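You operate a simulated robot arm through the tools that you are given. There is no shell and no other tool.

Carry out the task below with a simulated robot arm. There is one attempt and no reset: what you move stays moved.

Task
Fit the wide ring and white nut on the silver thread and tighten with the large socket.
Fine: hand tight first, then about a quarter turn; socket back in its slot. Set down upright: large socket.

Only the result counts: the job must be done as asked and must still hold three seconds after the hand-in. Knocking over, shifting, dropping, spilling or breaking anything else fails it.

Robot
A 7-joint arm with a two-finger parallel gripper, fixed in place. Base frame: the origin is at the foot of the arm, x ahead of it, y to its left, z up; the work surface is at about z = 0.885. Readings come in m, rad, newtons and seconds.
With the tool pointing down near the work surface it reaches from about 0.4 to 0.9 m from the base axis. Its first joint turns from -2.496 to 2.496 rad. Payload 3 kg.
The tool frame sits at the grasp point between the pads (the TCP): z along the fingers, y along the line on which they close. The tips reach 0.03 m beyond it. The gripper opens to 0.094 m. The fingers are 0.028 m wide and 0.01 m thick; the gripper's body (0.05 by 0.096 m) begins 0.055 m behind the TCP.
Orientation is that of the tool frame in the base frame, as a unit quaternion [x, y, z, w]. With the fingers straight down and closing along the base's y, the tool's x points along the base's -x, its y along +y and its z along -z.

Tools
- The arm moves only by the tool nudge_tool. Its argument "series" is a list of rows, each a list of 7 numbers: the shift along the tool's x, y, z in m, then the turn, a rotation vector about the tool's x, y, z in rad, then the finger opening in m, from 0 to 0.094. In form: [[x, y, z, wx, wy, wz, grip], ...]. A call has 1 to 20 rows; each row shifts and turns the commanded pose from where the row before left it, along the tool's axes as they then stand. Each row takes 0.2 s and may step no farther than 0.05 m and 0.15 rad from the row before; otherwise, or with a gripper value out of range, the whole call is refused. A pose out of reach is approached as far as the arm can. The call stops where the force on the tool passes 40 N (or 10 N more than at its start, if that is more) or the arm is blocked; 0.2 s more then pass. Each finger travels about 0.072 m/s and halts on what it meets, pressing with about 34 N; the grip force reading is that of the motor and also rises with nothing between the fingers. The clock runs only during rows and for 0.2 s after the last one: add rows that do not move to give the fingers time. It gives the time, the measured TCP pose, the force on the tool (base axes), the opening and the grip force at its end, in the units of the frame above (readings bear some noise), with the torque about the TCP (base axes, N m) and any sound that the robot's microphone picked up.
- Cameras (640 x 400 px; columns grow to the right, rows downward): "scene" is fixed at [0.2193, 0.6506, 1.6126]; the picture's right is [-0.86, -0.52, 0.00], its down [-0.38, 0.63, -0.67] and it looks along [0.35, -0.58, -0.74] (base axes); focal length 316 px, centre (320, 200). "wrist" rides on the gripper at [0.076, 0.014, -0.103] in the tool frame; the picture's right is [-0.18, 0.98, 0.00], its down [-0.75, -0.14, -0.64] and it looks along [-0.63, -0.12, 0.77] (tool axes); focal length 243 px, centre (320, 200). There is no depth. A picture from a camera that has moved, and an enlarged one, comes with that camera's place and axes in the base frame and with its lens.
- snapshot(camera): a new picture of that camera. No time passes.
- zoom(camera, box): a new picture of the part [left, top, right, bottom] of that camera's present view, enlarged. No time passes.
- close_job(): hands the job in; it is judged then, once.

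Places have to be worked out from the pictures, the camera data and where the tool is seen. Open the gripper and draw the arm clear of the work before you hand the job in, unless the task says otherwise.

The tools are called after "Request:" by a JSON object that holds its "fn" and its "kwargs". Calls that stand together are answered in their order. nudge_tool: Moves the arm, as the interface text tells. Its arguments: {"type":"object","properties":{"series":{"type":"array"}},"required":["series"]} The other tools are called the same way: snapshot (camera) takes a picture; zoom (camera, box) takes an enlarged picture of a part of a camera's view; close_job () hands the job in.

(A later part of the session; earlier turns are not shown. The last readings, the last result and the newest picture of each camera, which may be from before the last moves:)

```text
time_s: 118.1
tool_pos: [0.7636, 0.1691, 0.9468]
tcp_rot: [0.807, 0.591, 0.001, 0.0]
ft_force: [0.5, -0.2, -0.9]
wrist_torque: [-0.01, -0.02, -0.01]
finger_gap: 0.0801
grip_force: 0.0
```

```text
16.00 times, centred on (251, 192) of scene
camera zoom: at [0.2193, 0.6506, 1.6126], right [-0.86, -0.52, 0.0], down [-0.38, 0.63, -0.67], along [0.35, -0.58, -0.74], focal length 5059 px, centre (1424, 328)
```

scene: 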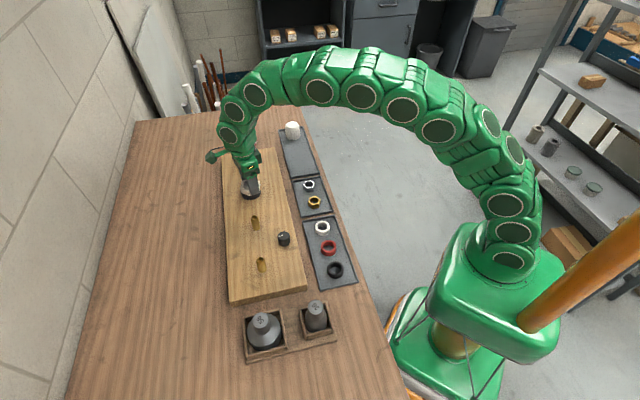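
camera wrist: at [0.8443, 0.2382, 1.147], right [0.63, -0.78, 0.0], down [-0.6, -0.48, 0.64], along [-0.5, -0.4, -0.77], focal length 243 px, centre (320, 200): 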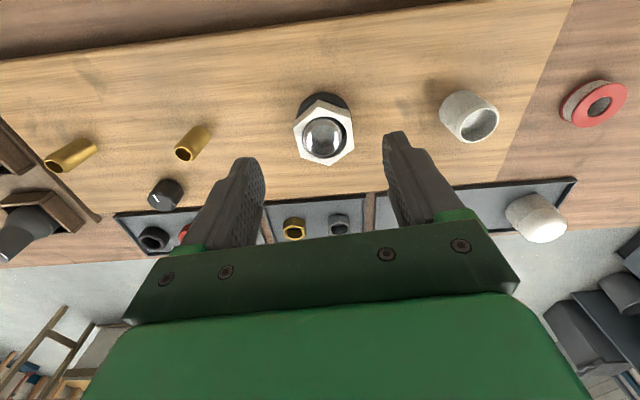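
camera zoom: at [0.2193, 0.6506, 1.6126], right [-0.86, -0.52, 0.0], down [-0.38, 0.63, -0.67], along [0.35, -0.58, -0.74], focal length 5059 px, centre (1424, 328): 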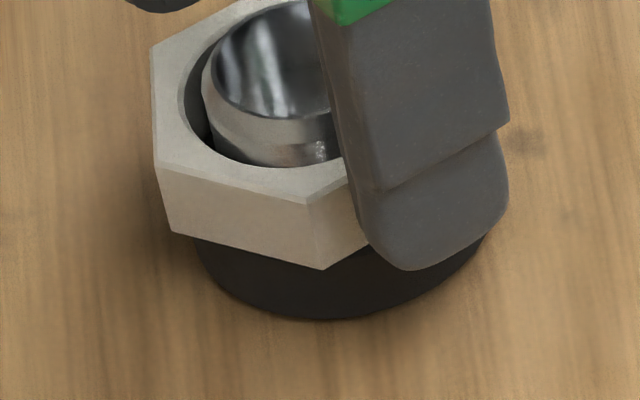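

Arm height drifts about 1-2 mm with yaw, so I cannot trust that trend. I regrip and measure force against lift in 0.7 mm steps to find the preload and stiffness holding the nut.

Request:
{"fn": "nudge_tool", "kwargs": {"series": [[0, 0, 0, 0, 0, 0, 0.065], [0, 0, 0, 0, 0, 0, 0.05], [0, 0, 0, 0, 0, 0, 0.04], [0, 0, 0, 0, 0, 0, 0.04], [0, 0, 0, 0, 0, 0, 0.04]]}}

Request:
{"fn": "nudge_tool", "kwargs": {"series": [[0, 0, -0.0007, 0, 0, 0, 0.04], [0, 0, 0, 0, 0, 0, 0.04]]}}

Request:
{"fn": "nudge_tool", "kwargs": {"series": [[0, 0, -0.0007, 0, 0, 0, 0.04], [0, 0, 0, 0, 0, 0, 0.04]]}}

Request:
{"fn": "nudge_tool", "kwargs": {"series": [[0, 0, -0.0007, 0, 0, 0, 0.04], [0, 0, 0, 0, 0, 0, 0.04]]}}

Request:
{"fn": "nudge_tool", "kwargs": {"series": [[0, 0, -0.0014, 0, 0, 0, 0.04], [0, 0, 0, 0, 0, 0, 0.04]]}}

Request:
{"fn": "nudge_tool", "kwargs": {"series": [[0, 0, -0.0014, 0, 0, 0, 0.04], [0, 0, 0, 0, 0, 0, 0.04]]}}

```text
time_s: 119.3
tool_pos: [0.7631, 0.1707, 0.9454]
tcp_rot: [0.807, 0.591, 0.001, 0.001]
ft_force: [1.4, -0.9, 1.7]
wrist_torque: [-0.04, 0.01, 0.0]
finger_gap: 0.055
grip_force: 33.7
```

```text
time_s: 119.9
tool_pos: [0.7637, 0.1702, 0.9459]
tcp_rot: [0.807, 0.59, 0.001, 0.0]
ft_force: [-0.3, 0.1, -3.2]
wrist_torque: [0.0, 0.01, -0.01]
finger_gap: 0.0552
grip_force: 33.8
```

```text
time_s: 120.5
tool_pos: [0.7637, 0.1689, 0.9466]
tcp_rot: [0.807, 0.591, 0.002, 0.0]
ft_force: [-0.1, 0.7, -3.3]
wrist_torque: [-0.05, 0.0, 0.04]
finger_gap: 0.0548
grip_force: 33.8
```

```text
time_s: 121.1
tool_pos: [0.7637, 0.1683, 0.9476]
tcp_rot: [0.807, 0.591, 0.001, 0.0]
ft_force: [1.1, 0.3, -7.4]
wrist_torque: [0.02, 0.02, -0.03]
finger_gap: 0.0552
grip_force: 34.0
```

```text
time_s: 121.7
tool_pos: [0.7632, 0.1703, 0.9482]
tcp_rot: [0.807, 0.591, 0.001, 0.0]
ft_force: [0.1, 0.2, -11.2]
wrist_torque: [-0.01, -0.03, 0.0]
finger_gap: 0.0547
grip_force: 34.2
```

```text
time_s: 122.3
tool_pos: [0.7634, 0.1697, 0.9503]
tcp_rot: [0.807, 0.591, 0.002, 0.0]
ft_force: [0.1, -0.9, -13.6]
wrist_torque: [-0.01, -0.01, 0.02]
finger_gap: 0.055
grip_force: 34.0
```

The hold has almost no preload and about 2.7 N/mm, with the nut resting on the ring. I now test unscrewing: slightly lifted, turn counter-clockwise 2 rad and see whether the hold height moves.

Request:
{"fn": "nudge_tool", "kwargs": {"series": [[0, 0, 0.0015, 0, 0, 0, 0.04], [0, 0, 0, 0, 0, 0, 0.04]]}}

Request:
{"fn": "nudge_tool", "kwargs": {"series": [[0, 0, 0, 0, 0, -0.15, 0.04], [0, 0, 0, 0, 0, -0.15, 0.04], [0, 0, 0, 0, 0, -0.15, 0.04], [0, 0, 0, 0, 0, -0.15, 0.04], [0, 0, 0, 0, 0, -0.15, 0.04], [0, 0, 0, 0, 0, -0.15, 0.04], [0, 0, 0, 0, 0, -0.15, 0.04], [0, 0, 0, 0, 0, 0, 0.04]]}}

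Request:
{"fn": "nudge_tool", "kwargs": {"series": [[0, 0, 0, 0, 0, -0.15, 0.04], [0, 0, 0, 0, 0, -0.15, 0.04], [0, 0, 0, 0, 0, -0.15, 0.04], [0, 0, 0, 0, 0, -0.15, 0.04], [0, 0, 0, 0, 0, -0.15, 0.04], [0, 0, 0, 0, 0, -0.15, 0.04], [0, 0, 0, 0, 0, -0.15, 0.04], [0, 0, 0, 0, 0, 0, 0.04]]}}

Request:
{"fn": "nudge_tool", "kwargs": {"series": [[0, 0, 0, 0, 0, -0.15, 0.04], [0, 0, 0, 0, 0, -0.15, 0.04], [0, 0, 0, 0, 0, -0.15, 0.04], [0, 0, 0, 0, 0, -0.15, 0.04], [0, 0, 0, 0, 0, -0.15, 0.04], [0, 0, 0, 0, 0, -0.15, 0.04], [0, 0, 0, 0, 0, -0.15, 0.04], [0, 0, 0, 0, 0, 0, 0.04]]}}

Request:
{"fn": "zoom", "kwargs": {"camera": "scene", "box": [235, 170, 265, 205]}}

```text
time_s: 122.9
tool_pos: [0.7628, 0.1694, 0.9484]
tcp_rot: [0.807, 0.59, 0.001, 0.001]
ft_force: [0.0, 0.0, -11.0]
wrist_torque: [0.01, 0.02, 0.0]
finger_gap: 0.055
grip_force: 34.5
```

```text
time_s: 124.7
tool_pos: [0.762, 0.1705, 0.9488]
tcp_rot: [0.401, 0.916, 0.002, 0.002]
ft_force: [-0.1, -0.3, -8.3]
wrist_torque: [-0.04, -0.01, -0.02]
finger_gap: 0.0548
grip_force: 33.9
```

```text
time_s: 126.5
tool_pos: [0.7633, 0.1696, 0.9484]
tcp_rot: [-0.111, 0.994, 0.0, 0.002]
ft_force: [-0.4, 0.7, -8.8]
wrist_torque: [0.01, 0.02, -0.03]
finger_gap: 0.0551
grip_force: 33.9
```

```text
time_s: 128.3
tool_pos: [0.7641, 0.1703, 0.9489]
tcp_rot: [-0.595, 0.804, 0.0, 0.001]
ft_force: [0.1, -0.3, -7.9]
wrist_torque: [0.01, -0.02, 0.03]
finger_gap: 0.0548
grip_force: 33.7
```

```text
11.43 times, centred on (250, 188) of scene
camera zoom: at [0.2193, 0.6506, 1.6126], right [-0.86, -0.52, 0.0], down [-0.38, 0.63, -0.67], along [0.35, -0.58, -0.74], focal length 3613 px, centre (1120, 343)
```

zoom: 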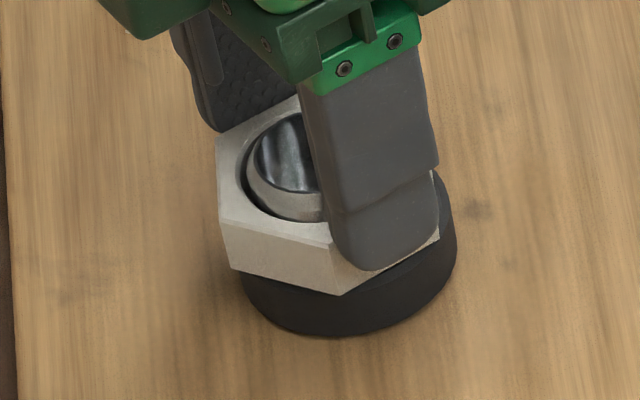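

Turning counter-clockwise lowered the pull (-11 to -7.9 N), the opposite of clockwise, so the helix is real at about 2.5 mm per turn and the nut is only just reaching the ring. I lower it back and continue clockwise, watching for torque.

Request:
{"fn": "nudge_tool", "kwargs": {"series": [[0, 0, 0.0013, 0, 0, 0.15, 0.04], [0, 0, 0.0012, 0, 0, 0.15, 0.04], [0, 0, 0, 0, 0, 0.15, 0.04], [0, 0, 0, 0, 0, 0.15, 0.04], [0, 0, 0, 0, 0, 0.15, 0.04], [0, 0, 0, 0, 0, 0.15, 0.04], [0, 0, 0, 0, 0, 0.15, 0.04], [0, 0, 0, 0, 0, 0.15, 0.04], [0, 0, 0, 0, 0, 0.15, 0.04], [0, 0, 0, 0, 0, 0.15, 0.04], [0, 0, 0, 0, 0, 0, 0.04]]}}

Request:
{"fn": "nudge_tool", "kwargs": {"series": [[0, 0, 0, 0, 0, 0.15, 0.04], [0, 0, 0, 0, 0, 0.15, 0.04], [0, 0, 0, 0, 0, 0.15, 0.04], [0, 0, 0, 0, 0, 0.15, 0.04], [0, 0, 0, 0, 0, 0.15, 0.04], [0, 0, 0, 0, 0, 0.15, 0.04], [0, 0, 0, 0, 0, 0.15, 0.04], [0, 0, 0, 0, 0, 0.15, 0.04]]}}

Request:
{"fn": "nudge_tool", "kwargs": {"series": [[0, 0, 0, 0, 0, 0.15, 0.04], [0, 0, 0, 0, 0, 0.15, 0.04], [0, 0, 0, 0, 0, 0.15, 0.04], [0, 0, 0, 0, 0, 0.15, 0.04], [0, 0, 0, 0, 0, 0.15, 0.04]]}}

Request:
{"fn": "nudge_tool", "kwargs": {"series": [[0, 0, 0, 0, 0, 0.1, 0.04], [0, 0, 0, 0, 0, 0.1, 0.04], [0, 0, 0, 0, 0, 0.1, 0.04]]}}

```text
time_s: 130.7
tool_pos: [0.7631, 0.1715, 0.9471]
tcp_rot: [0.115, 0.993, 0.002, 0.001]
ft_force: [1.1, 3.1, 6.4]
wrist_torque: [0.14, -0.09, -0.07]
finger_gap: 0.0548
grip_force: 34.3
```

```text
time_s: 132.5
tool_pos: [0.7623, 0.169, 0.9464]
tcp_rot: [0.655, 0.755, 0.002, 0.001]
ft_force: [1.0, -0.1, -2.7]
wrist_torque: [-0.05, -0.07, 0.09]
finger_gap: 0.055
grip_force: 34.2
```

```text
time_s: 133.7
tool_pos: [0.7632, 0.1685, 0.9472]
tcp_rot: [0.887, 0.462, 0.002, 0.0]
ft_force: [1.8, -0.7, -0.2]
wrist_torque: [-0.11, -0.03, 0.08]
finger_gap: 0.0547
grip_force: 33.6
```

```text
time_s: 134.5
tool_pos: [0.7629, 0.1702, 0.9466]
tcp_rot: [0.945, 0.326, 0.003, 0.0]
ft_force: [4.9, -5.5, 6.8]
wrist_torque: [-0.45, -0.08, 0.2]
finger_gap: 0.0548
grip_force: 33.6
```

Some torque (0.2 N·m) appears but it is not conclusive. I release, turn back 300° around the nut and make another clockwise run.

Request:
{"fn": "nudge_tool", "kwargs": {"series": [[0, 0, 0, 0, 0, 0, 0.065], [0, 0, 0, 0, 0, 0, 0.08], [0, 0, 0, 0, 0, -0.1496, 0.08], [0, 0, 0, 0, 0, -0.1496, 0.08], [0, 0, 0, 0, 0, -0.1496, 0.08], [0, 0, 0, 0, 0, -0.1496, 0.08], [0, 0, 0, 0, 0, -0.1496, 0.08], [0, 0, 0, 0, 0, -0.1496, 0.08], [0, 0, 0, 0, 0, -0.1496, 0.08], [0, 0, 0, 0, 0, -0.1496, 0.08], [0, 0, 0, 0, 0, -0.1496, 0.08], [0, 0, 0, 0, 0, -0.1496, 0.08], [0, 0, 0, 0, 0, -0.1496, 0.08], [0, 0, 0, 0, 0, -0.1496, 0.08], [0, 0, 0, 0, 0, -0.1496, 0.08], [0, 0, 0, 0, 0, -0.1496, 0.08], [0, 0, 0, 0, 0, -0.1496, 0.08], [0, 0, 0, 0, 0, -0.1496, 0.08], [0, 0, 0, 0, 0, -0.1496, 0.08], [0, 0, 0, 0, 0, -0.1496, 0.08]]}}

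Request:
{"fn": "nudge_tool", "kwargs": {"series": [[0, 0, 0, 0, 0, -0.1496, 0.08], [0, 0, 0, 0, 0, -0.1496, 0.08], [0, 0, 0, 0, 0, -0.1496, 0.08], [0, 0, 0, 0, 0, -0.1496, 0.08], [0, 0, 0, 0, 0, -0.1496, 0.08], [0, 0, 0, 0, 0, -0.1496, 0.08], [0, 0, 0, 0, 0, -0.1496, 0.08], [0, 0, 0, 0, 0, -0.1496, 0.08], [0, 0, 0, 0, 0, -0.1496, 0.08], [0, 0, 0, 0, 0, -0.1496, 0.08], [0, 0, 0, 0, 0, -0.1496, 0.08], [0, 0, 0, 0, 0, -0.1496, 0.08], [0, 0, 0, 0, 0, -0.1496, 0.08], [0, 0, 0, 0, 0, -0.1496, 0.08], [0, 0, 0, 0, 0, -0.1496, 0.08], [0, 0, 0, 0, 0, -0.1496, 0.08], [0, 0, 0, 0, 0, -0.1496, 0.08], [0, 0, 0, 0, 0, 0, 0.08], [0, 0, 0, 0, 0, 0, 0.08]]}}

Request:
{"fn": "zoom", "kwargs": {"camera": "wrist", "box": [240, 90, 400, 210]}}

Request:
{"fn": "zoom", "kwargs": {"camera": "scene", "box": [240, 178, 262, 202]}}

```text
time_s: 138.7
tool_pos: [0.7636, 0.1705, 0.9468]
tcp_rot: [-0.108, 0.994, 0.001, 0.001]
ft_force: [0.6, -0.6, -0.2]
wrist_torque: [-0.02, 0.0, 0.0]
finger_gap: 0.0802
grip_force: 0.1
```

```text
time_s: 142.7
tool_pos: [0.7642, 0.1708, 0.9462]
tcp_rot: [0.982, -0.19, 0.001, -0.001]
ft_force: [0.2, -1.0, 0.1]
wrist_torque: [-0.02, -0.01, 0.03]
finger_gap: 0.0801
grip_force: 0.0
```

```text
3.33 times, centred on (320, 150) of wrist
camera zoom: at [0.8287, 0.127, 1.0492], right [-0.54, -0.84, 0.0], down [-0.65, 0.41, 0.64], along [-0.54, 0.35, -0.77], focal length 809 px, centre (320, 367)
```

zoom: 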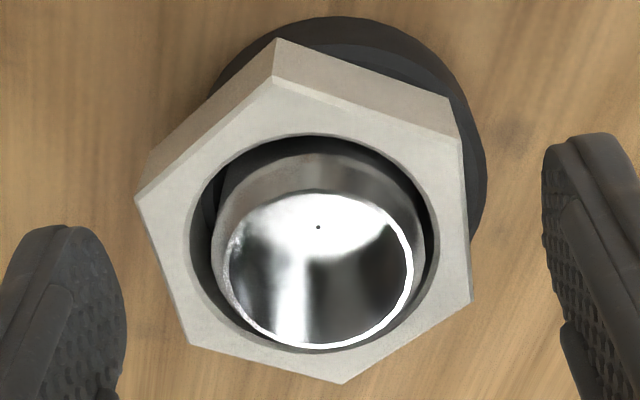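

```text
16.00 times, centred on (251, 190) of scene
camera zoom: at [0.2193, 0.6506, 1.6126], right [-0.86, -0.52, 0.0], down [-0.38, 0.63, -0.67], along [0.35, -0.58, -0.74], focal length 5059 px, centre (1424, 360)
```

zoom: 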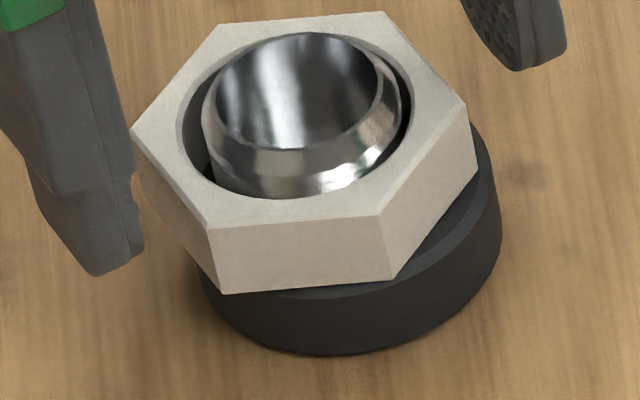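

I align the last few degrees, grip, and do a push-down test in 0.4 mm steps: a stiff response means the nut is seated on the ring, a soft one means a gap remains.

Request:
{"fn": "nudge_tool", "kwargs": {"series": [[0, 0, 0, 0, 0, 0, 0.065], [0, 0, 0, 0, 0, 0, 0.05], [0, 0, 0, 0, 0, 0, 0.04], [0, 0, 0, 0, 0, 0, 0.04], [0, 0, 0, 0, 0, 0, 0.04]]}}

Request:
{"fn": "nudge_tool", "kwargs": {"series": [[0, 0, 0.0004, 0, 0, 0, 0.04], [0, 0, 0, 0, 0, 0, 0.04]]}}

Request:
{"fn": "nudge_tool", "kwargs": {"series": [[0, 0, 0.0004, 0, 0, 0, 0.04], [0, 0, 0, 0, 0, 0, 0.04]]}}

Request:
{"fn": "nudge_tool", "kwargs": {"series": [[0, 0, 0.0004, 0, 0, 0, 0.04], [0, 0, 0, 0, 0, 0, 0.04]]}}

Request:
{"fn": "nudge_tool", "kwargs": {"series": [[0, 0, 0.0006, 0, 0, 0, 0.04], [0, 0, 0, 0, 0, 0, 0.04]]}}

```text
time_s: 143.9
tool_pos: [0.7636, 0.1689, 0.946]
tcp_rot: [0.982, -0.191, 0.001, -0.001]
ft_force: [-0.4, 4.0, 0.2]
wrist_torque: [0.08, 0.0, -0.03]
finger_gap: 0.0549
grip_force: 33.9
```

```text
time_s: 144.5
tool_pos: [0.7643, 0.1693, 0.9461]
tcp_rot: [0.982, -0.191, 0.002, -0.001]
ft_force: [3.9, 1.7, 4.2]
wrist_torque: [0.03, -0.09, 0.03]
finger_gap: 0.0548
grip_force: 33.9
```

```text
time_s: 145.1
tool_pos: [0.7639, 0.1686, 0.9465]
tcp_rot: [0.982, -0.191, 0.003, -0.001]
ft_force: [4.9, -1.5, 24.6]
wrist_torque: [-0.07, 0.11, 0.04]
finger_gap: 0.0547
grip_force: 33.5
```

```text
time_s: 145.7
tool_pos: [0.7636, 0.1701, 0.9452]
tcp_rot: [0.982, -0.19, 0.001, -0.002]
ft_force: [2.0, -7.0, 29.6]
wrist_torque: [-0.26, -0.03, 0.0]
finger_gap: 0.055
grip_force: 33.5
```

```text
time_s: 146.3
tool_pos: [0.7632, 0.1697, 0.945]
tcp_rot: [0.982, -0.191, 0.001, -0.002]
ft_force: [-0.9, -8.4, 28.8]
wrist_torque: [-0.31, 0.06, -0.01]
finger_gap: 0.0547
grip_force: 34.1
```

Push-down is stiff after about 0.4 mm, so the nut is practically at the ring now. I relax the push and turn clockwise in small stages, looking for persistent torque.

Request:
{"fn": "nudge_tool", "kwargs": {"series": [[0, 0, -0.0007, 0, 0, 0, 0.04], [0, 0, 0, 0, 0, 0, 0.04]]}}

Request:
{"fn": "nudge_tool", "kwargs": {"series": [[0, 0, 0, 0, 0, 0.15, 0.04], [0, 0, 0, 0, 0, 0.15, 0.04], [0, 0, 0, 0, 0, 0.15, 0.04], [0, 0, 0, 0, 0, 0, 0.04]]}}

Request:
{"fn": "nudge_tool", "kwargs": {"series": [[0, 0, 0, 0, 0, 0.15, 0.04], [0, 0, 0, 0, 0, 0.15, 0.04], [0, 0, 0, 0, 0, 0.15, 0.04], [0, 0, 0, 0, 0, 0, 0.04]]}}

Request:
{"fn": "nudge_tool", "kwargs": {"series": [[0, 0, 0, 0, 0, 0.15, 0.04], [0, 0, 0, 0, 0, 0.15, 0.04], [0, 0, 0, 0, 0, 0.15, 0.04], [0, 0, 0, 0, 0, 0, 0.04]]}}

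```text
time_s: 146.9
tool_pos: [0.7629, 0.1706, 0.944]
tcp_rot: [0.982, -0.19, 0.002, -0.002]
ft_force: [7.5, 3.2, 11.5]
wrist_torque: [0.16, -0.39, 0.0]
finger_gap: 0.0546
grip_force: 34.3
```

```text
time_s: 147.9
tool_pos: [0.762, 0.1692, 0.9452]
tcp_rot: [0.914, -0.405, 0.001, -0.001]
ft_force: [-0.3, -0.3, -4.9]
wrist_torque: [-0.02, -0.02, 0.04]
finger_gap: 0.0552
grip_force: 33.8
```

```text
time_s: 148.9
tool_pos: [0.7635, 0.1694, 0.9457]
tcp_rot: [0.8, -0.6, 0.001, -0.001]
ft_force: [0.9, 0.7, -4.8]
wrist_torque: [-0.04, 0.0, 0.02]
finger_gap: 0.0547
grip_force: 33.8
```

```text
time_s: 149.9
tool_pos: [0.7637, 0.1694, 0.9453]
tcp_rot: [-0.647, 0.763, 0.0, 0.002]
ft_force: [-0.2, -0.3, -4.0]
wrist_torque: [-0.02, -0.01, 0.0]
finger_gap: 0.055
grip_force: 34.4
```

Still free. I continue the clockwise run through the remaining range in bigger stages.

Request:
{"fn": "nudge_tool", "kwargs": {"series": [[0, 0, 0.0006, 0, 0, 0.15, 0.04], [0, 0, 0, 0, 0, 0.15, 0.04], [0, 0, 0, 0, 0, 0.15, 0.04], [0, 0, 0, 0, 0, 0.15, 0.04], [0, 0, 0, 0, 0, 0.15, 0.04], [0, 0, 0, 0, 0, 0.15, 0.04], [0, 0, 0, 0, 0, 0, 0.04]]}}

Request:
{"fn": "nudge_tool", "kwargs": {"series": [[0, 0, 0, 0, 0, 0.15, 0.04], [0, 0, 0, 0, 0, 0.15, 0.04], [0, 0, 0, 0, 0, 0.15, 0.04], [0, 0, 0, 0, 0, 0.15, 0.04], [0, 0, 0, 0, 0, 0.15, 0.04], [0, 0, 0, 0, 0, 0.15, 0.04], [0, 0, 0, 0, 0, 0, 0.04]]}}

Request:
{"fn": "nudge_tool", "kwargs": {"series": [[0, 0, 0, 0, 0, 0.15, 0.04], [0, 0, 0, 0, 0, 0.15, 0.04], [0, 0, 0, 0, 0, 0.15, 0.04], [0, 0, 0, 0, 0, 0.15, 0.04], [0, 0, 0, 0, 0, 0.15, 0.04], [0, 0, 0, 0, 0, 0.15, 0.04], [0, 0, 0, 0, 0, 0, 0.04]]}}

Request:
{"fn": "nudge_tool", "kwargs": {"series": [[0, 0, 0, 0, 0, 0.15, 0.04], [0, 0, 0, 0, 0, 0.15, 0.04], [0, 0, 0, 0, 0, 0.15, 0.04], [0, 0, 0, 0, 0, 0.15, 0.04], [0, 0, 0, 0, 0, 0.15, 0.04], [0, 0, 0, 0, 0, 0.15, 0.04], [0, 0, 0, 0, 0, 0, 0.04]]}}

```text
time_s: 151.5
tool_pos: [0.7617, 0.1699, 0.9443]
tcp_rot: [-0.251, 0.968, 0.001, 0.002]
ft_force: [3.9, -2.3, 1.8]
wrist_torque: [-0.21, -0.05, 0.06]
finger_gap: 0.055
grip_force: 33.9
```

```text
time_s: 153.1
tool_pos: [0.7631, 0.17, 0.9458]
tcp_rot: [0.195, 0.981, 0.001, 0.002]
ft_force: [2.1, -3.4, 2.8]
wrist_torque: [-0.22, 0.0, 0.12]
finger_gap: 0.055
grip_force: 33.5
```

```text
time_s: 154.7
tool_pos: [0.7642, 0.1705, 0.9437]
tcp_rot: [0.602, 0.799, 0.002, 0.001]
ft_force: [4.7, -1.5, 9.1]
wrist_torque: [-0.1, -0.13, -0.1]
finger_gap: 0.0549
grip_force: 34.1
```

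```text
time_s: 156.3
tool_pos: [0.7627, 0.1693, 0.945]
tcp_rot: [0.89, 0.457, 0.002, 0.0]
ft_force: [11.8, -4.2, 16.7]
wrist_torque: [-0.47, -0.29, 0.05]
finger_gap: 0.0548
grip_force: 33.5
```

No torque yet after five more radians. I repeat the lift test here to see whether axial preload has built up.

Request:
{"fn": "nudge_tool", "kwargs": {"series": [[0, 0, -0.0008, 0, 0, 0, 0.04], [0, 0, 0, 0, 0, 0, 0.04]]}}

Request:
{"fn": "nudge_tool", "kwargs": {"series": [[0, 0, -0.0007, 0, 0, 0, 0.04], [0, 0, 0, 0, 0, 0, 0.04]]}}

Request:
{"fn": "nudge_tool", "kwargs": {"series": [[0, 0, -0.0007, 0, 0, 0, 0.04], [0, 0, 0, 0, 0, 0, 0.04]]}}

Request:
{"fn": "nudge_tool", "kwargs": {"series": [[0, 0, -0.0014, 0, 0, 0, 0.04], [0, 0, 0, 0, 0, 0, 0.04]]}}

Request:
{"fn": "nudge_tool", "kwargs": {"series": [[0, 0, -0.0014, 0, 0, 0, 0.04], [0, 0, 0, 0, 0, 0, 0.04]]}}

Request:
{"fn": "zoom", "kwargs": {"camera": "scene", "box": [240, 178, 262, 202]}}

```text
time_s: 156.9
tool_pos: [0.7635, 0.1702, 0.9434]
tcp_rot: [0.889, 0.457, 0.001, 0.0]
ft_force: [5.0, -3.8, 4.5]
wrist_torque: [-0.25, -0.3, -0.02]
finger_gap: 0.0549
grip_force: 33.7
```

```text
time_s: 157.5
tool_pos: [0.7624, 0.1698, 0.9455]
tcp_rot: [0.889, 0.459, 0.0, -0.001]
ft_force: [0.5, 0.1, -5.4]
wrist_torque: [0.02, -0.01, -0.01]
finger_gap: 0.0552
grip_force: 33.7
```

```text
time_s: 158.1
tool_pos: [0.7633, 0.1699, 0.9464]
tcp_rot: [0.889, 0.458, 0.002, 0.001]
ft_force: [-1.0, -1.2, -9.5]
wrist_torque: [0.03, -0.04, -0.03]
finger_gap: 0.0547
grip_force: 33.8
```

```text
time_s: 158.7
tool_pos: [0.7636, 0.1696, 0.9471]
tcp_rot: [0.889, 0.458, 0.001, 0.001]
ft_force: [-0.4, 0.3, -14.1]
wrist_torque: [0.0, -0.03, -0.01]
finger_gap: 0.055
grip_force: 33.9
```

```text
time_s: 159.3
tool_pos: [0.7636, 0.1698, 0.949]
tcp_rot: [0.889, 0.458, 0.002, 0.0]
ft_force: [0.9, -0.4, -17.0]
wrist_torque: [-0.01, 0.0, 0.02]
finger_gap: 0.055
grip_force: 33.8
```

```text
16.00 times, centred on (251, 190) of scene
camera zoom: at [0.2193, 0.6506, 1.6126], right [-0.86, -0.52, 0.0], down [-0.38, 0.63, -0.67], along [0.35, -0.58, -0.74], focal length 5059 px, centre (1424, 360)
```

zoom: 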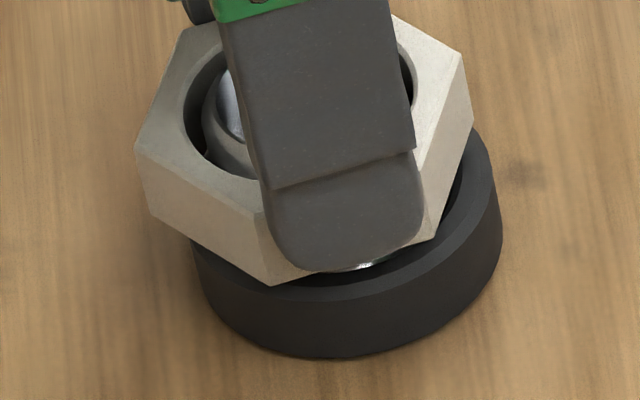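

Lift tests show axial preload growing about 1 N per radian: about 8 N now versus 2.5 N at 5.5 rad earlier. So the nut has been seated for a while, with the seat at about 7 rad before the present angle, and the fingers have over-run it against a soft thread. I back it off counter-clockwise, held slightly lifted.

Request:
{"fn": "nudge_tool", "kwargs": {"series": [[0, 0, 0.0012, 0, 0, 0, 0.04], [0, 0, 0.0012, 0, 0, -0.15, 0.04], [0, 0, 0, 0, 0, -0.15, 0.04], [0, 0, 0, 0, 0, -0.15, 0.04], [0, 0, 0, 0, 0, -0.15, 0.04], [0, 0, 0, 0, 0, -0.15, 0.04], [0, 0, 0, 0, 0, -0.15, 0.04], [0, 0, 0, 0, 0, -0.15, 0.04], [0, 0, 0, 0, 0, -0.15, 0.04], [0, 0, 0, 0, 0, -0.15, 0.04], [0, 0, 0, 0, 0, -0.15, 0.04], [0, 0, 0, 0, 0, -0.15, 0.04], [0, 0, 0, 0, 0, -0.15, 0.04], [0, 0, 0, 0, 0, -0.15, 0.04], [0, 0, 0, 0, 0, -0.15, 0.04], [0, 0, 0, 0, 0, -0.15, 0.04], [0, 0, 0, 0, 0, -0.15, 0.04], [0, 0, 0, 0, 0, -0.15, 0.04]]}}

Request:
{"fn": "nudge_tool", "kwargs": {"series": [[0, 0, 0, 0, 0, -0.15, 0.04], [0, 0, 0, 0, 0, -0.15, 0.04], [0, 0, 0, 0, 0, -0.15, 0.04], [0, 0, 0, 0, 0, -0.15, 0.04], [0, 0, 0, 0, 0, -0.15, 0.04], [0, 0, 0, 0, 0, -0.15, 0.04], [0, 0, 0, 0, 0, -0.15, 0.04], [0, 0, 0, 0, 0, -0.15, 0.04], [0, 0, 0, 0, 0, -0.15, 0.04], [0, 0, 0, 0, 0, -0.15, 0.04], [0, 0, 0, 0, 0, -0.15, 0.04], [0, 0, 0, 0, 0, -0.15, 0.04], [0, 0, 0, 0, 0, -0.15, 0.04], [0, 0, 0, 0, 0, -0.15, 0.04], [0, 0, 0, 0, 0, -0.15, 0.04], [0, 0, 0, 0, 0, -0.15, 0.04], [0, 0, 0, 0, 0, 0, 0.04]]}}

```text
time_s: 163.1
tool_pos: [0.7623, 0.1712, 0.9474]
tcp_rot: [-0.18, 0.984, 0.0, 0.002]
ft_force: [-0.7, 0.3, -8.1]
wrist_torque: [-0.01, 0.0, -0.01]
finger_gap: 0.0553
grip_force: 33.9
```

```text
time_s: 166.7
tool_pos: [0.7624, 0.1706, 0.9465]
tcp_rot: [0.982, -0.189, 0.0, -0.001]
ft_force: [0.1, -0.4, -8.3]
wrist_torque: [0.03, -0.01, 0.01]
finger_gap: 0.0548
grip_force: 34.3
```

Now I sweep downward in small steps at this angle to find where the nut meets the ring versus its thread rest height.

Request:
{"fn": "nudge_tool", "kwargs": {"series": [[0, 0, 0.0007, 0, 0, 0, 0.04], [0, 0, 0, 0, 0, 0, 0.04]]}}

Request:
{"fn": "nudge_tool", "kwargs": {"series": [[0, 0, 0.0007, 0, 0, 0, 0.04], [0, 0, 0, 0, 0, 0, 0.04]]}}

Request:
{"fn": "nudge_tool", "kwargs": {"series": [[0, 0, 0.0005, 0, 0, 0, 0.04], [0, 0, 0, 0, 0, 0, 0.04]]}}

Request:
{"fn": "nudge_tool", "kwargs": {"series": [[0, 0, 0.0005, 0, 0, 0, 0.04], [0, 0, 0, 0, 0, 0, 0.04]]}}

Request:
{"fn": "nudge_tool", "kwargs": {"series": [[0, 0, 0.0005, 0, 0, 0, 0.04], [0, 0, 0, 0, 0, 0, 0.04]]}}

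Request:
{"fn": "nudge_tool", "kwargs": {"series": [[0, 0, 0.0005, 0, 0, 0, 0.04], [0, 0, 0, 0, 0, 0, 0.04]]}}

```text
time_s: 167.3
tool_pos: [0.7639, 0.169, 0.9462]
tcp_rot: [0.982, -0.19, 0.0, 0.0]
ft_force: [-0.2, -0.7, -6.4]
wrist_torque: [-0.02, -0.03, 0.0]
finger_gap: 0.0551
grip_force: 34.7
```

```text
time_s: 167.9
tool_pos: [0.7638, 0.171, 0.9451]
tcp_rot: [0.982, -0.191, 0.001, -0.001]
ft_force: [0.1, 0.0, -4.3]
wrist_torque: [0.06, -0.02, 0.01]
finger_gap: 0.0549
grip_force: 34.0
```

```text
time_s: 168.5
tool_pos: [0.7624, 0.1706, 0.9449]
tcp_rot: [0.982, -0.191, 0.001, -0.001]
ft_force: [0.1, 0.0, -4.9]
wrist_torque: [-0.01, 0.01, -0.01]
finger_gap: 0.0549
grip_force: 33.9
```

```text
time_s: 169.1
tool_pos: [0.7636, 0.1694, 0.9451]
tcp_rot: [0.982, -0.191, 0.001, 0.0]
ft_force: [0.7, 0.2, -3.5]
wrist_torque: [0.0, -0.05, 0.01]
finger_gap: 0.0549
grip_force: 33.5
```

```text
time_s: 169.7
tool_pos: [0.7648, 0.1696, 0.9452]
tcp_rot: [0.982, -0.19, 0.001, 0.0]
ft_force: [-3.5, 4.0, 5.6]
wrist_torque: [-0.03, 0.26, -0.12]
finger_gap: 0.0552
grip_force: 34.4
```

```text
time_s: 170.3
tool_pos: [0.7632, 0.1698, 0.9442]
tcp_rot: [0.982, -0.191, 0.001, -0.001]
ft_force: [-7.4, 7.5, 22.5]
wrist_torque: [0.16, 0.48, -0.02]
finger_gap: 0.0549
grip_force: 34.0
```

Here the preload at contact is about 3.4 N, which puts the seat around 2-2.7 rad further back. I release, turn the gripper 240° clockwise around the nut, regrip, and back the nut off to cross the seat point.

Request:
{"fn": "nudge_tool", "kwargs": {"series": [[0, 0, -0.0009, 0, 0, 0, 0.04], [0, 0, 0, 0, 0, 0, 0.065], [0, 0, 0, 0, 0, 0, 0.08], [0, 0, 0, 0, 0, 0.1496, 0.08], [0, 0, 0, 0, 0, 0.1496, 0.08], [0, 0, 0, 0, 0, 0.1496, 0.08], [0, 0, 0, 0, 0, 0.1496, 0.08], [0, 0, 0, 0, 0, 0.1496, 0.08], [0, 0, 0, 0, 0, 0.1496, 0.08], [0, 0, 0, 0, 0, 0.1496, 0.08], [0, 0, 0, 0, 0, 0.1496, 0.08], [0, 0, 0, 0, 0, 0.1496, 0.08], [0, 0, 0, 0, 0, 0.1496, 0.08], [0, 0, 0, 0, 0, 0.1496, 0.08], [0, 0, 0, 0, 0, 0.1496, 0.08], [0, 0, 0, 0, 0, 0.1496, 0.08], [0, 0, 0, 0, 0, 0.1496, 0.08], [0, 0, 0, 0, 0, 0.1496, 0.08], [0, 0, 0, 0, 0, 0.1496, 0.08]]}}

Request:
{"fn": "nudge_tool", "kwargs": {"series": [[0, 0, 0, 0, 0, 0.1496, 0.08], [0, 0, 0, 0, 0, 0.1496, 0.08], [0, 0, 0, 0, 0, 0.1496, 0.08], [0, 0, 0, 0, 0, 0.1496, 0.08], [0, 0, 0, 0, 0, 0.1496, 0.08], [0, 0, 0, 0, 0, 0.1496, 0.08], [0, 0, 0, 0, 0, 0.1496, 0.08], [0, 0, 0, 0, 0, 0.1496, 0.08], [0, 0, 0, 0, 0, 0.1496, 0.08], [0, 0, 0, 0, 0, 0.1496, 0.08], [0, 0, 0, 0, 0, 0.1496, 0.08], [0, 0, 0, 0, 0, 0.1496, 0.08], [0, 0, 0, 0, 0, 0, 0.065], [0, 0, 0, 0, 0, 0, 0.05], [0, 0, 0, 0, 0, 0, 0.04], [0, 0, 0, 0, 0, 0, 0.04]]}}

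Request:
{"fn": "zoom", "kwargs": {"camera": "wrist", "box": [240, 90, 400, 210]}}

```text
time_s: 174.3
tool_pos: [0.7644, 0.1694, 0.9455]
tcp_rot: [-0.18, 0.984, 0.0, 0.002]
ft_force: [0.3, -1.2, -0.2]
wrist_torque: [-0.03, 0.01, 0.0]
finger_gap: 0.08
grip_force: 0.0
```

```text
time_s: 177.7
tool_pos: [0.7634, 0.1692, 0.9466]
tcp_rot: [0.657, 0.754, 0.001, 0.001]
ft_force: [2.0, 0.3, 2.4]
wrist_torque: [-0.01, -0.05, 0.01]
finger_gap: 0.0548
grip_force: 34.1
```

```text
3.33 times, centred on (320, 150) of wrist
camera zoom: at [0.7662, 0.2458, 1.0481], right [1.0, -0.04, 0.0], down [-0.04, -0.77, 0.64], along [-0.03, -0.64, -0.77], focal length 809 px, centre (320, 367)
```

zoom: 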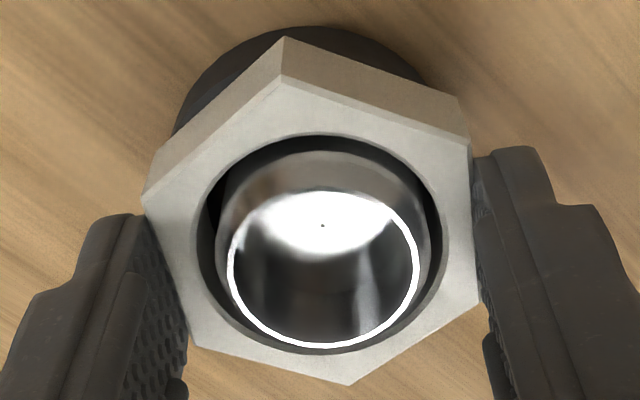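

I lift 2 mm and turn counter-clockwise 4.35 rad to a point that should be before the seat, then sweep down again.

Request:
{"fn": "nudge_tool", "kwargs": {"series": [[0, 0, -0.001, 0, 0, 0, 0.04], [0, 0, -0.001, 0, 0, -0.15, 0.04], [0, 0, 0, 0, 0, -0.15, 0.04], [0, 0, 0, 0, 0, -0.15, 0.04], [0, 0, 0, 0, 0, -0.15, 0.04], [0, 0, 0, 0, 0, -0.15, 0.04], [0, 0, 0, 0, 0, -0.15, 0.04], [0, 0, 0, 0, 0, -0.15, 0.04], [0, 0, 0, 0, 0, -0.15, 0.04], [0, 0, 0, 0, 0, -0.15, 0.04], [0, 0, 0, 0, 0, -0.15, 0.04], [0, 0, 0, 0, 0, -0.15, 0.04], [0, 0, 0, 0, 0, -0.15, 0.04], [0, 0, 0, 0, 0, -0.15, 0.04], [0, 0, 0, 0, 0, -0.15, 0.04], [0, 0, 0, 0, 0, -0.15, 0.04]]}}

Request:
{"fn": "nudge_tool", "kwargs": {"series": [[0, 0, 0, 0, 0, -0.15, 0.04], [0, 0, 0, 0, 0, -0.15, 0.04], [0, 0, 0, 0, 0, -0.15, 0.04], [0, 0, 0, 0, 0, -0.15, 0.04], [0, 0, 0, 0, 0, -0.15, 0.04], [0, 0, 0, 0, 0, -0.15, 0.04], [0, 0, 0, 0, 0, -0.15, 0.04], [0, 0, 0, 0, 0, -0.15, 0.04], [0, 0, 0, 0, 0, -0.15, 0.04], [0, 0, 0, 0, 0, -0.15, 0.04], [0, 0, 0, 0, 0, -0.15, 0.04], [0, 0, 0, 0, 0, -0.15, 0.04], [0, 0, 0, 0, 0, -0.15, 0.04], [0, 0, 0, 0, 0, -0.15, 0.04], [0, 0, 0, 0, 0, 0, 0.04]]}}

Request:
{"fn": "nudge_tool", "kwargs": {"series": [[0, 0, 0.0005, 0, 0, 0, 0.04], [0, 0, 0, 0, 0, 0, 0.04]]}}

Request:
{"fn": "nudge_tool", "kwargs": {"series": [[0, 0, 0.0005, 0, 0, 0, 0.04], [0, 0, 0, 0, 0, 0, 0.04]]}}

Request:
{"fn": "nudge_tool", "kwargs": {"series": [[0, 0, 0.0005, 0, 0, 0, 0.04], [0, 0, 0, 0, 0, 0, 0.04]]}}

Request:
{"fn": "nudge_tool", "kwargs": {"series": [[0, 0, 0.0005, 0, 0, 0, 0.04], [0, 0, 0, 0, 0, 0, 0.04]]}}

Request:
{"fn": "nudge_tool", "kwargs": {"series": [[0, 0, 0.0005, 0, 0, 0, 0.04], [0, 0, 0, 0, 0, 0, 0.04]]}}

Request:
{"fn": "nudge_tool", "kwargs": {"series": [[0, 0, 0.0005, 0, 0, 0, 0.04], [0, 0, 0, 0, 0, 0, 0.04]]}}

```text
time_s: 181.1
tool_pos: [0.7621, 0.1699, 0.9467]
tcp_rot: [-0.399, 0.917, 0.0, 0.003]
ft_force: [-0.8, 0.5, -8.5]
wrist_torque: [0.02, -0.02, 0.03]
finger_gap: 0.0549
grip_force: 34.1
```

```text
time_s: 184.3
tool_pos: [0.7629, 0.1698, 0.9466]
tcp_rot: [0.994, -0.11, 0.001, -0.001]
ft_force: [-0.2, -0.4, -6.9]
wrist_torque: [-0.02, -0.02, 0.0]
finger_gap: 0.0548
grip_force: 34.2
```

```text
time_s: 184.9
tool_pos: [0.7642, 0.169, 0.947]
tcp_rot: [0.994, -0.111, 0.0, 0.0]
ft_force: [0.3, 0.2, -5.7]
wrist_torque: [-0.01, 0.0, 0.02]
finger_gap: 0.055
grip_force: 33.6
```

```text
time_s: 185.5
tool_pos: [0.7638, 0.1706, 0.9444]
tcp_rot: [0.994, -0.111, 0.002, 0.0]
ft_force: [0.4, 0.1, -2.3]
wrist_torque: [0.01, 0.01, 0.02]
finger_gap: 0.0548
grip_force: 33.8
```

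```text
time_s: 186.1
tool_pos: [0.7637, 0.17, 0.9451]
tcp_rot: [0.994, -0.111, 0.001, -0.001]
ft_force: [0.8, 0.6, -4.3]
wrist_torque: [-0.01, 0.01, 0.03]
finger_gap: 0.0548
grip_force: 33.4
```

```text
time_s: 186.7
tool_pos: [0.7634, 0.1681, 0.9457]
tcp_rot: [0.994, -0.112, 0.001, -0.001]
ft_force: [0.3, -0.2, -3.6]
wrist_torque: [0.01, 0.01, 0.03]
finger_gap: 0.0548
grip_force: 34.1
```

```text
time_s: 187.3
tool_pos: [0.764, 0.1699, 0.946]
tcp_rot: [0.994, -0.111, 0.002, 0.0]
ft_force: [-4.6, -0.9, 5.5]
wrist_torque: [-0.23, 0.33, -0.08]
finger_gap: 0.0548
grip_force: 34.0
```

```text
time_s: 187.9
tool_pos: [0.7637, 0.169, 0.945]
tcp_rot: [0.994, -0.111, 0.003, -0.001]
ft_force: [-7.8, 1.4, 26.3]
wrist_torque: [-0.01, 0.64, -0.01]
finger_gap: 0.0547
grip_force: 33.8
```

Comparing all the data: during the first 2.7 rad the thread's hold height dropped linearly (about 4 mm/rad) to the ring, and since then it has been clamped at the seat. So the seat was at about θ≈2.7 rad and I over-ran it by fingers. I unwind counter-clockwise to find that seat angle again: release, reposition 300°, regrip.

Request:
{"fn": "nudge_tool", "kwargs": {"series": [[0, 0, -0.001, 0, 0, 0, 0.04], [0, 0, 0, 0, 0, 0, 0.065], [0, 0, 0, 0, 0, 0, 0.08], [0, 0, 0, 0, 0, 0.1496, 0.08], [0, 0, 0, 0, 0, 0.1496, 0.08], [0, 0, 0, 0, 0, 0.1496, 0.08], [0, 0, 0, 0, 0, 0.1496, 0.08], [0, 0, 0, 0, 0, 0.1496, 0.08], [0, 0, 0, 0, 0, 0.1496, 0.08], [0, 0, 0, 0, 0, 0.1496, 0.08], [0, 0, 0, 0, 0, 0.1496, 0.08], [0, 0, 0, 0, 0, 0.1496, 0.08], [0, 0, 0, 0, 0, 0.1496, 0.08], [0, 0, 0, 0, 0, 0.1496, 0.08], [0, 0, 0, 0, 0, 0.1496, 0.08], [0, 0, 0, 0, 0, 0.1496, 0.08], [0, 0, 0, 0, 0, 0.1496, 0.08], [0, 0, 0, 0, 0, 0.1496, 0.08], [0, 0, 0, 0, 0, 0.1496, 0.08]]}}

Request:
{"fn": "nudge_tool", "kwargs": {"series": [[0, 0, 0, 0, 0, 0.1496, 0.08], [0, 0, 0, 0, 0, 0.1496, 0.08], [0, 0, 0, 0, 0, 0.1496, 0.08], [0, 0, 0, 0, 0, 0.1496, 0.08], [0, 0, 0, 0, 0, 0.1496, 0.08], [0, 0, 0, 0, 0, 0.1496, 0.08], [0, 0, 0, 0, 0, 0.1496, 0.08], [0, 0, 0, 0, 0, 0.1496, 0.08], [0, 0, 0, 0, 0, 0.1496, 0.08], [0, 0, 0, 0, 0, 0.1496, 0.08], [0, 0, 0, 0, 0, 0.1496, 0.08], [0, 0, 0, 0, 0, 0.1496, 0.08], [0, 0, 0, 0, 0, 0.1496, 0.08], [0, 0, 0, 0, 0, 0.1496, 0.08], [0, 0, 0, 0, 0, 0.1496, 0.08], [0, 0, 0, 0, 0, 0.1496, 0.08], [0, 0, 0, 0, 0, 0.1496, 0.08], [0, 0, 0, 0, 0, 0.1496, 0.08], [0, 0, 0, 0, 0, 0.1496, 0.08], [0, 0, 0, 0, 0, 0, 0.08]]}}

Request:
{"fn": "nudge_tool", "kwargs": {"series": [[0, 0, 0, 0, 0, 0, 0.065], [0, 0, 0, 0, 0, 0, 0.05], [0, 0, 0, 0, 0, 0, 0.04], [0, 0, 0, 0, 0, 0, 0.04], [0, 0, -0.001, 0, 0, 0, 0.04], [0, 0, 0, 0, 0, 0, 0.04]]}}

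Request:
{"fn": "zoom", "kwargs": {"camera": "wrist", "box": [240, 90, 400, 210]}}

```text
time_s: 191.9
tool_pos: [0.7622, 0.1698, 0.9436]
tcp_rot: [-0.259, 0.966, 0.001, 0.001]
ft_force: [-0.9, 0.0, -0.3]
wrist_torque: [0.0, 0.04, -0.02]
finger_gap: 0.08
grip_force: 0.1
```

```text
time_s: 196.1
tool_pos: [0.7639, 0.1705, 0.9436]
tcp_rot: [0.917, 0.4, 0.003, 0.0]
ft_force: [-0.1, 0.3, 0.1]
wrist_torque: [0.01, -0.02, 0.01]
finger_gap: 0.0801
grip_force: 0.1
```

```text
time_s: 197.5
tool_pos: [0.7627, 0.1698, 0.9463]
tcp_rot: [0.916, 0.401, 0.001, 0.0]
ft_force: [0.4, 0.1, -6.0]
wrist_torque: [0.0, -0.01, -0.05]
finger_gap: 0.0549
grip_force: 34.5
```

```text
3.33 times, centred on (320, 150) of wrist
camera zoom: at [0.825, 0.2153, 1.0485], right [0.6, -0.8, 0.0], down [-0.62, -0.46, 0.64], along [-0.51, -0.38, -0.77], focal length 809 px, centre (320, 367)
```

zoom: 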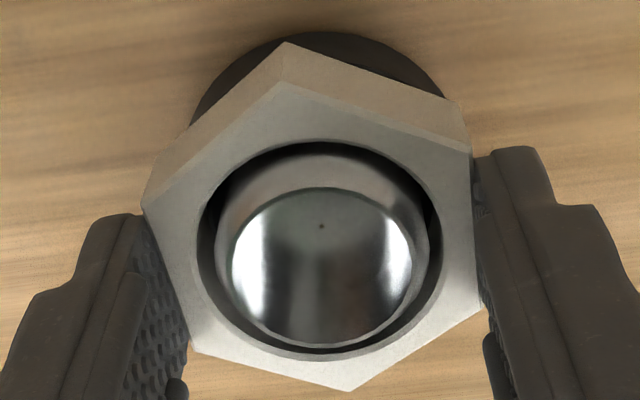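

I unwind counter-clockwise in stages, watching for the hold height to start rising.

Request:
{"fn": "nudge_tool", "kwargs": {"series": [[0, 0, 0, 0, 0, -0.15, 0.04], [0, 0, 0, 0, 0, -0.15, 0.04], [0, 0, 0, 0, 0, -0.15, 0.04], [0, 0, 0, 0, 0, -0.15, 0.04], [0, 0, 0, 0, 0, -0.15, 0.04], [0, 0, 0, 0, 0, -0.15, 0.04], [0, 0, 0, 0, 0, -0.15, 0.04], [0, 0, 0, 0, 0, -0.15, 0.04], [0, 0, 0, 0, 0, -0.15, 0.04], [0, 0, 0, 0, 0, -0.15, 0.04], [0, 0, 0, 0, 0, -0.15, 0.04], [0, 0, 0, 0, 0, 0, 0.04]]}}

Request:
{"fn": "nudge_tool", "kwargs": {"series": [[0, 0, 0, 0, 0, -0.15, 0.04], [0, 0, 0, 0, 0, -0.15, 0.04], [0, 0, 0, 0, 0, -0.15, 0.04], [0, 0, 0, 0, 0, -0.15, 0.04], [0, 0, 0, 0, 0, -0.15, 0.04], [0, 0, 0, 0, 0, -0.15, 0.04], [0, 0, 0, 0, 0, -0.15, 0.04], [0, 0, 0, 0, 0, -0.15, 0.04], [0, 0, 0, 0, 0, -0.15, 0.04], [0, 0, 0, 0, 0, -0.15, 0.04], [0, 0, 0, 0, 0, -0.15, 0.04], [0, 0, 0, 0, 0, 0, 0.04]]}}

Request:
{"fn": "nudge_tool", "kwargs": {"series": [[0, 0, 0, 0, 0, -0.15, 0.04], [0, 0, 0, 0, 0, -0.15, 0.04], [0, 0, 0, 0, 0, -0.15, 0.04], [0, 0, 0, 0, 0, -0.15, 0.04], [0, 0, 0, 0, 0, -0.15, 0.04], [0, 0, 0, 0, 0, -0.15, 0.04], [0, 0, 0, 0, 0, -0.15, 0.04], [0, 0, 0, 0, 0, -0.15, 0.04], [0, 0, 0, 0, 0, -0.15, 0.04], [0, 0, 0, 0, 0, -0.15, 0.04], [0, 0, 0, 0, 0, -0.15, 0.04], [0, 0, 0, 0, 0, -0.15, 0.04], [0, 0, 0, 0, 0, 0, 0.04]]}}

Request:
{"fn": "zoom", "kwargs": {"camera": "scene", "box": [235, 170, 265, 205]}}

```text
time_s: 200.1
tool_pos: [0.7621, 0.1704, 0.9459]
tcp_rot: [0.327, 0.945, 0.002, 0.001]
ft_force: [0.0, 0.6, -8.4]
wrist_torque: [0.01, 0.01, 0.01]
finger_gap: 0.0546
grip_force: 34.1
```

```text
time_s: 202.7
tool_pos: [0.7623, 0.169, 0.9447]
tcp_rot: [-0.472, 0.882, 0.0, 0.003]
ft_force: [-0.3, 0.4, -3.9]
wrist_torque: [-0.01, 0.02, 0.0]
finger_gap: 0.0553
grip_force: 34.2
```

```text
time_s: 205.5
tool_pos: [0.7634, 0.1693, 0.9449]
tcp_rot: [0.984, -0.178, 0.001, -0.001]
ft_force: [-0.4, 0.0, -7.2]
wrist_torque: [0.0, 0.02, 0.01]
finger_gap: 0.0549
grip_force: 34.0
```

```text
11.43 times, centred on (250, 188) of scene
camera zoom: at [0.2193, 0.6506, 1.6126], right [-0.86, -0.52, 0.0], down [-0.38, 0.63, -0.67], along [0.35, -0.58, -0.74], focal length 3613 px, centre (1120, 343)
```

zoom: 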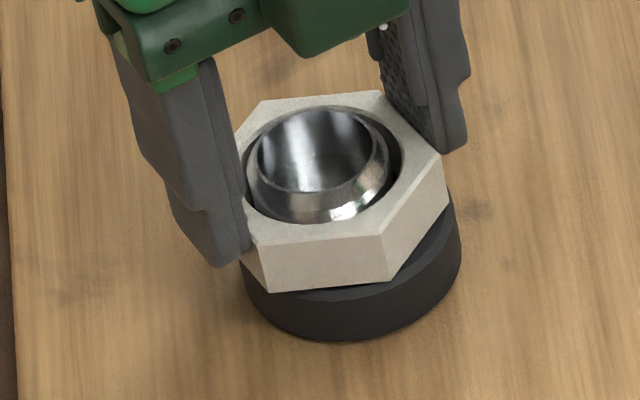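

No change yet at θ≈5.15. I reposition 240° and continue unwinding past θ≈2.7, where the nut should start to rise if the thread angle is tracked.

Request:
{"fn": "nudge_tool", "kwargs": {"series": [[0, 0, 0.001, 0, 0, 0, 0.04], [0, 0, 0, 0, 0, 0, 0.065], [0, 0, 0, 0, 0, 0, 0.08], [0, 0, 0, 0, 0, 0.1496, 0.08], [0, 0, 0, 0, 0, 0.1496, 0.08], [0, 0, 0, 0, 0, 0.1496, 0.08], [0, 0, 0, 0, 0, 0.1496, 0.08], [0, 0, 0, 0, 0, 0.1496, 0.08], [0, 0, 0, 0, 0, 0.1496, 0.08], [0, 0, 0, 0, 0, 0.1496, 0.08], [0, 0, 0, 0, 0, 0.1496, 0.08], [0, 0, 0, 0, 0, 0.1496, 0.08], [0, 0, 0, 0, 0, 0.1496, 0.08], [0, 0, 0, 0, 0, 0.1496, 0.08], [0, 0, 0, 0, 0, 0.1496, 0.08], [0, 0, 0, 0, 0, 0.1496, 0.08], [0, 0, 0, 0, 0, 0.1496, 0.08], [0, 0, 0, 0, 0, 0.1496, 0.08], [0, 0, 0, 0, 0, 0.1496, 0.08], [0, 0, 0, 0, 0, 0.1496, 0.08]]}}

Request:
{"fn": "nudge_tool", "kwargs": {"series": [[0, 0, 0, 0, 0, 0.1496, 0.08], [0, 0, 0, 0, 0, 0.1496, 0.08], [0, 0, 0, 0, 0, 0.1496, 0.08], [0, 0, 0, 0, 0, 0.1496, 0.08], [0, 0, 0, 0, 0, 0.1496, 0.08], [0, 0, 0, 0, 0, 0.1496, 0.08], [0, 0, 0, 0, 0, 0.1496, 0.08], [0, 0, 0, 0, 0, 0.1496, 0.08], [0, 0, 0, 0, 0, 0.1496, 0.08], [0, 0, 0, 0, 0, 0.1496, 0.08], [0, 0, 0, 0, 0, 0.1496, 0.08], [0, 0, 0, 0, 0, 0, 0.065], [0, 0, 0, 0, 0, 0, 0.05], [0, 0, 0, 0, 0, 0, 0.04], [0, 0, 0, 0, 0, 0, 0.04], [0, 0, -0.001, 0, 0, 0, 0.04], [0, 0, 0, 0, 0, 0, 0.04]]}}

Request:
{"fn": "nudge_tool", "kwargs": {"series": [[0, 0, 0, 0, 0, -0.15, 0.04], [0, 0, 0, 0, 0, -0.15, 0.04], [0, 0, 0, 0, 0, -0.15, 0.04], [0, 0, 0, 0, 0, -0.15, 0.04], [0, 0, 0, 0, 0, -0.15, 0.04], [0, 0, 0, 0, 0, -0.15, 0.04], [0, 0, 0, 0, 0, -0.15, 0.04], [0, 0, 0, 0, 0, -0.15, 0.04], [0, 0, 0, 0, 0, -0.15, 0.04], [0, 0, 0, 0, 0, -0.15, 0.04], [0, 0, 0, 0, 0, 0, 0.04]]}}

Request:
{"fn": "nudge_tool", "kwargs": {"series": [[0, 0, 0, 0, 0, -0.15, 0.04], [0, 0, 0, 0, 0, -0.15, 0.04], [0, 0, 0, 0, 0, -0.15, 0.04], [0, 0, 0, 0, 0, -0.15, 0.04], [0, 0, 0, 0, 0, -0.15, 0.04], [0, 0, 0, 0, 0, -0.15, 0.04], [0, 0, 0, 0, 0, -0.15, 0.04], [0, 0, 0, 0, 0, -0.15, 0.04], [0, 0, 0, 0, 0, 0, 0.04]]}}

Request:
{"fn": "nudge_tool", "kwargs": {"series": [[0, 0, 0, 0, 0, -0.15, 0.04], [0, 0, 0, 0, 0, -0.15, 0.04], [0, 0, 0, 0, 0, -0.15, 0.04], [0, 0, 0, 0, 0, -0.15, 0.04], [0, 0, 0, 0, 0, -0.15, 0.04], [0, 0, 0, 0, 0, -0.15, 0.04], [0, 0, 0, 0, 0, -0.15, 0.04], [0, 0, 0, 0, 0, -0.15, 0.04], [0, 0, 0, 0, 0, 0, 0.04]]}}

```text
time_s: 209.7
tool_pos: [0.7624, 0.1707, 0.9446]
tcp_rot: [-0.117, 0.993, 0.0, 0.002]
ft_force: [0.0, 0.4, -0.6]
wrist_torque: [0.02, -0.01, 0.03]
finger_gap: 0.08
grip_force: 0.0
```

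```text
time_s: 213.3
tool_pos: [0.7633, 0.1708, 0.9452]
tcp_rot: [0.647, 0.763, 0.002, 0.0]
ft_force: [1.2, -0.9, -6.5]
wrist_torque: [-0.01, -0.02, -0.02]
finger_gap: 0.0546
grip_force: 33.7
```

```text
time_s: 215.7
tool_pos: [0.7627, 0.1697, 0.9458]
tcp_rot: [-0.047, 0.999, 0.001, 0.002]
ft_force: [0.2, 0.1, -5.5]
wrist_torque: [0.01, -0.01, 0.0]
finger_gap: 0.055
grip_force: 34.6
```

```text
time_s: 217.7
tool_pos: [0.764, 0.1694, 0.9463]
tcp_rot: [-0.601, 0.799, 0.0, 0.001]
ft_force: [-0.4, 0.4, -1.3]
wrist_torque: [0.01, -0.01, 0.01]
finger_gap: 0.0548
grip_force: 33.6
```

```text
time_s: 219.7
tool_pos: [0.7635, 0.1699, 0.9462]
tcp_rot: [0.947, -0.321, 0.002, -0.002]
ft_force: [0.1, 0.2, 10.9]
wrist_torque: [-0.01, 0.04, -0.01]
finger_gap: 0.0548
grip_force: 33.7
```

That confirms it: unwinding past θ≈2.7 made the nut push up strongly (+10.9 N), so the thread angle is tracked with a coarse pitch of about 4 mm/rad, and the seat is at θ≈2.73. Now I turn clockwise to just reach the seat again, reading torque in small steps near it.

Request:
{"fn": "nudge_tool", "kwargs": {"series": [[0, 0, 0, 0, 0, 0.15, 0.04], [0, 0, 0, 0, 0, 0.15, 0.04], [0, 0, 0, 0, 0, 0.15, 0.04], [0, 0, 0, 0, 0, 0.15, 0.04], [0, 0, 0, 0, 0, 0.15, 0.04], [0, 0, 0, 0, 0, 0.15, 0.04], [0, 0, 0, 0, 0, 0, 0.04]]}}

Request:
{"fn": "nudge_tool", "kwargs": {"series": [[0, 0, 0.0003, 0, 0, 0.15, 0.04], [0, 0, 0, 0, 0, 0.15, 0.04], [0, 0, 0, 0, 0, 0, 0.04]]}}

Request:
{"fn": "nudge_tool", "kwargs": {"series": [[0, 0, 0.0003, 0, 0, 0.1, 0.04], [0, 0, 0, 0, 0, 0, 0.04]]}}

Request:
{"fn": "nudge_tool", "kwargs": {"series": [[0, 0, 0, 0, 0, 0.1, 0.04], [0, 0, 0, 0, 0, 0, 0.04]]}}

Request:
{"fn": "nudge_tool", "kwargs": {"series": [[0, 0, 0, 0, 0, 0.1, 0.04], [0, 0, 0, 0, 0, 0, 0.04]]}}

```text
time_s: 221.3
tool_pos: [0.7638, 0.1693, 0.9451]
tcp_rot: [0.713, -0.701, 0.001, -0.001]
ft_force: [0.1, 0.3, 2.6]
wrist_torque: [0.02, 0.0, 0.02]
finger_gap: 0.0549
grip_force: 34.2
```

```text
time_s: 222.1
tool_pos: [0.7625, 0.1696, 0.9456]
tcp_rot: [-0.6, 0.8, -0.001, 0.001]
ft_force: [-0.6, -0.1, -1.4]
wrist_torque: [0.0, 0.02, -0.04]
finger_gap: 0.055
grip_force: 34.0
```

```text
time_s: 222.7
tool_pos: [0.7625, 0.1701, 0.9458]
tcp_rot: [-0.561, 0.828, 0.0, 0.001]
ft_force: [-0.1, 0.2, -2.0]
wrist_torque: [-0.02, 0.02, 0.0]
finger_gap: 0.0551
grip_force: 34.1
```

```text
time_s: 223.3
tool_pos: [0.763, 0.1697, 0.9441]
tcp_rot: [-0.518, 0.855, 0.0, 0.001]
ft_force: [0.2, 0.3, -1.7]
wrist_torque: [0.0, -0.01, 0.01]
finger_gap: 0.0549
grip_force: 34.1
```

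```text
time_s: 223.9
tool_pos: [0.7621, 0.1695, 0.9462]
tcp_rot: [-0.474, 0.88, 0.0, 0.002]
ft_force: [0.4, 0.0, -2.8]
wrist_torque: [-0.01, 0.01, 0.01]
finger_gap: 0.0548
grip_force: 34.1
```

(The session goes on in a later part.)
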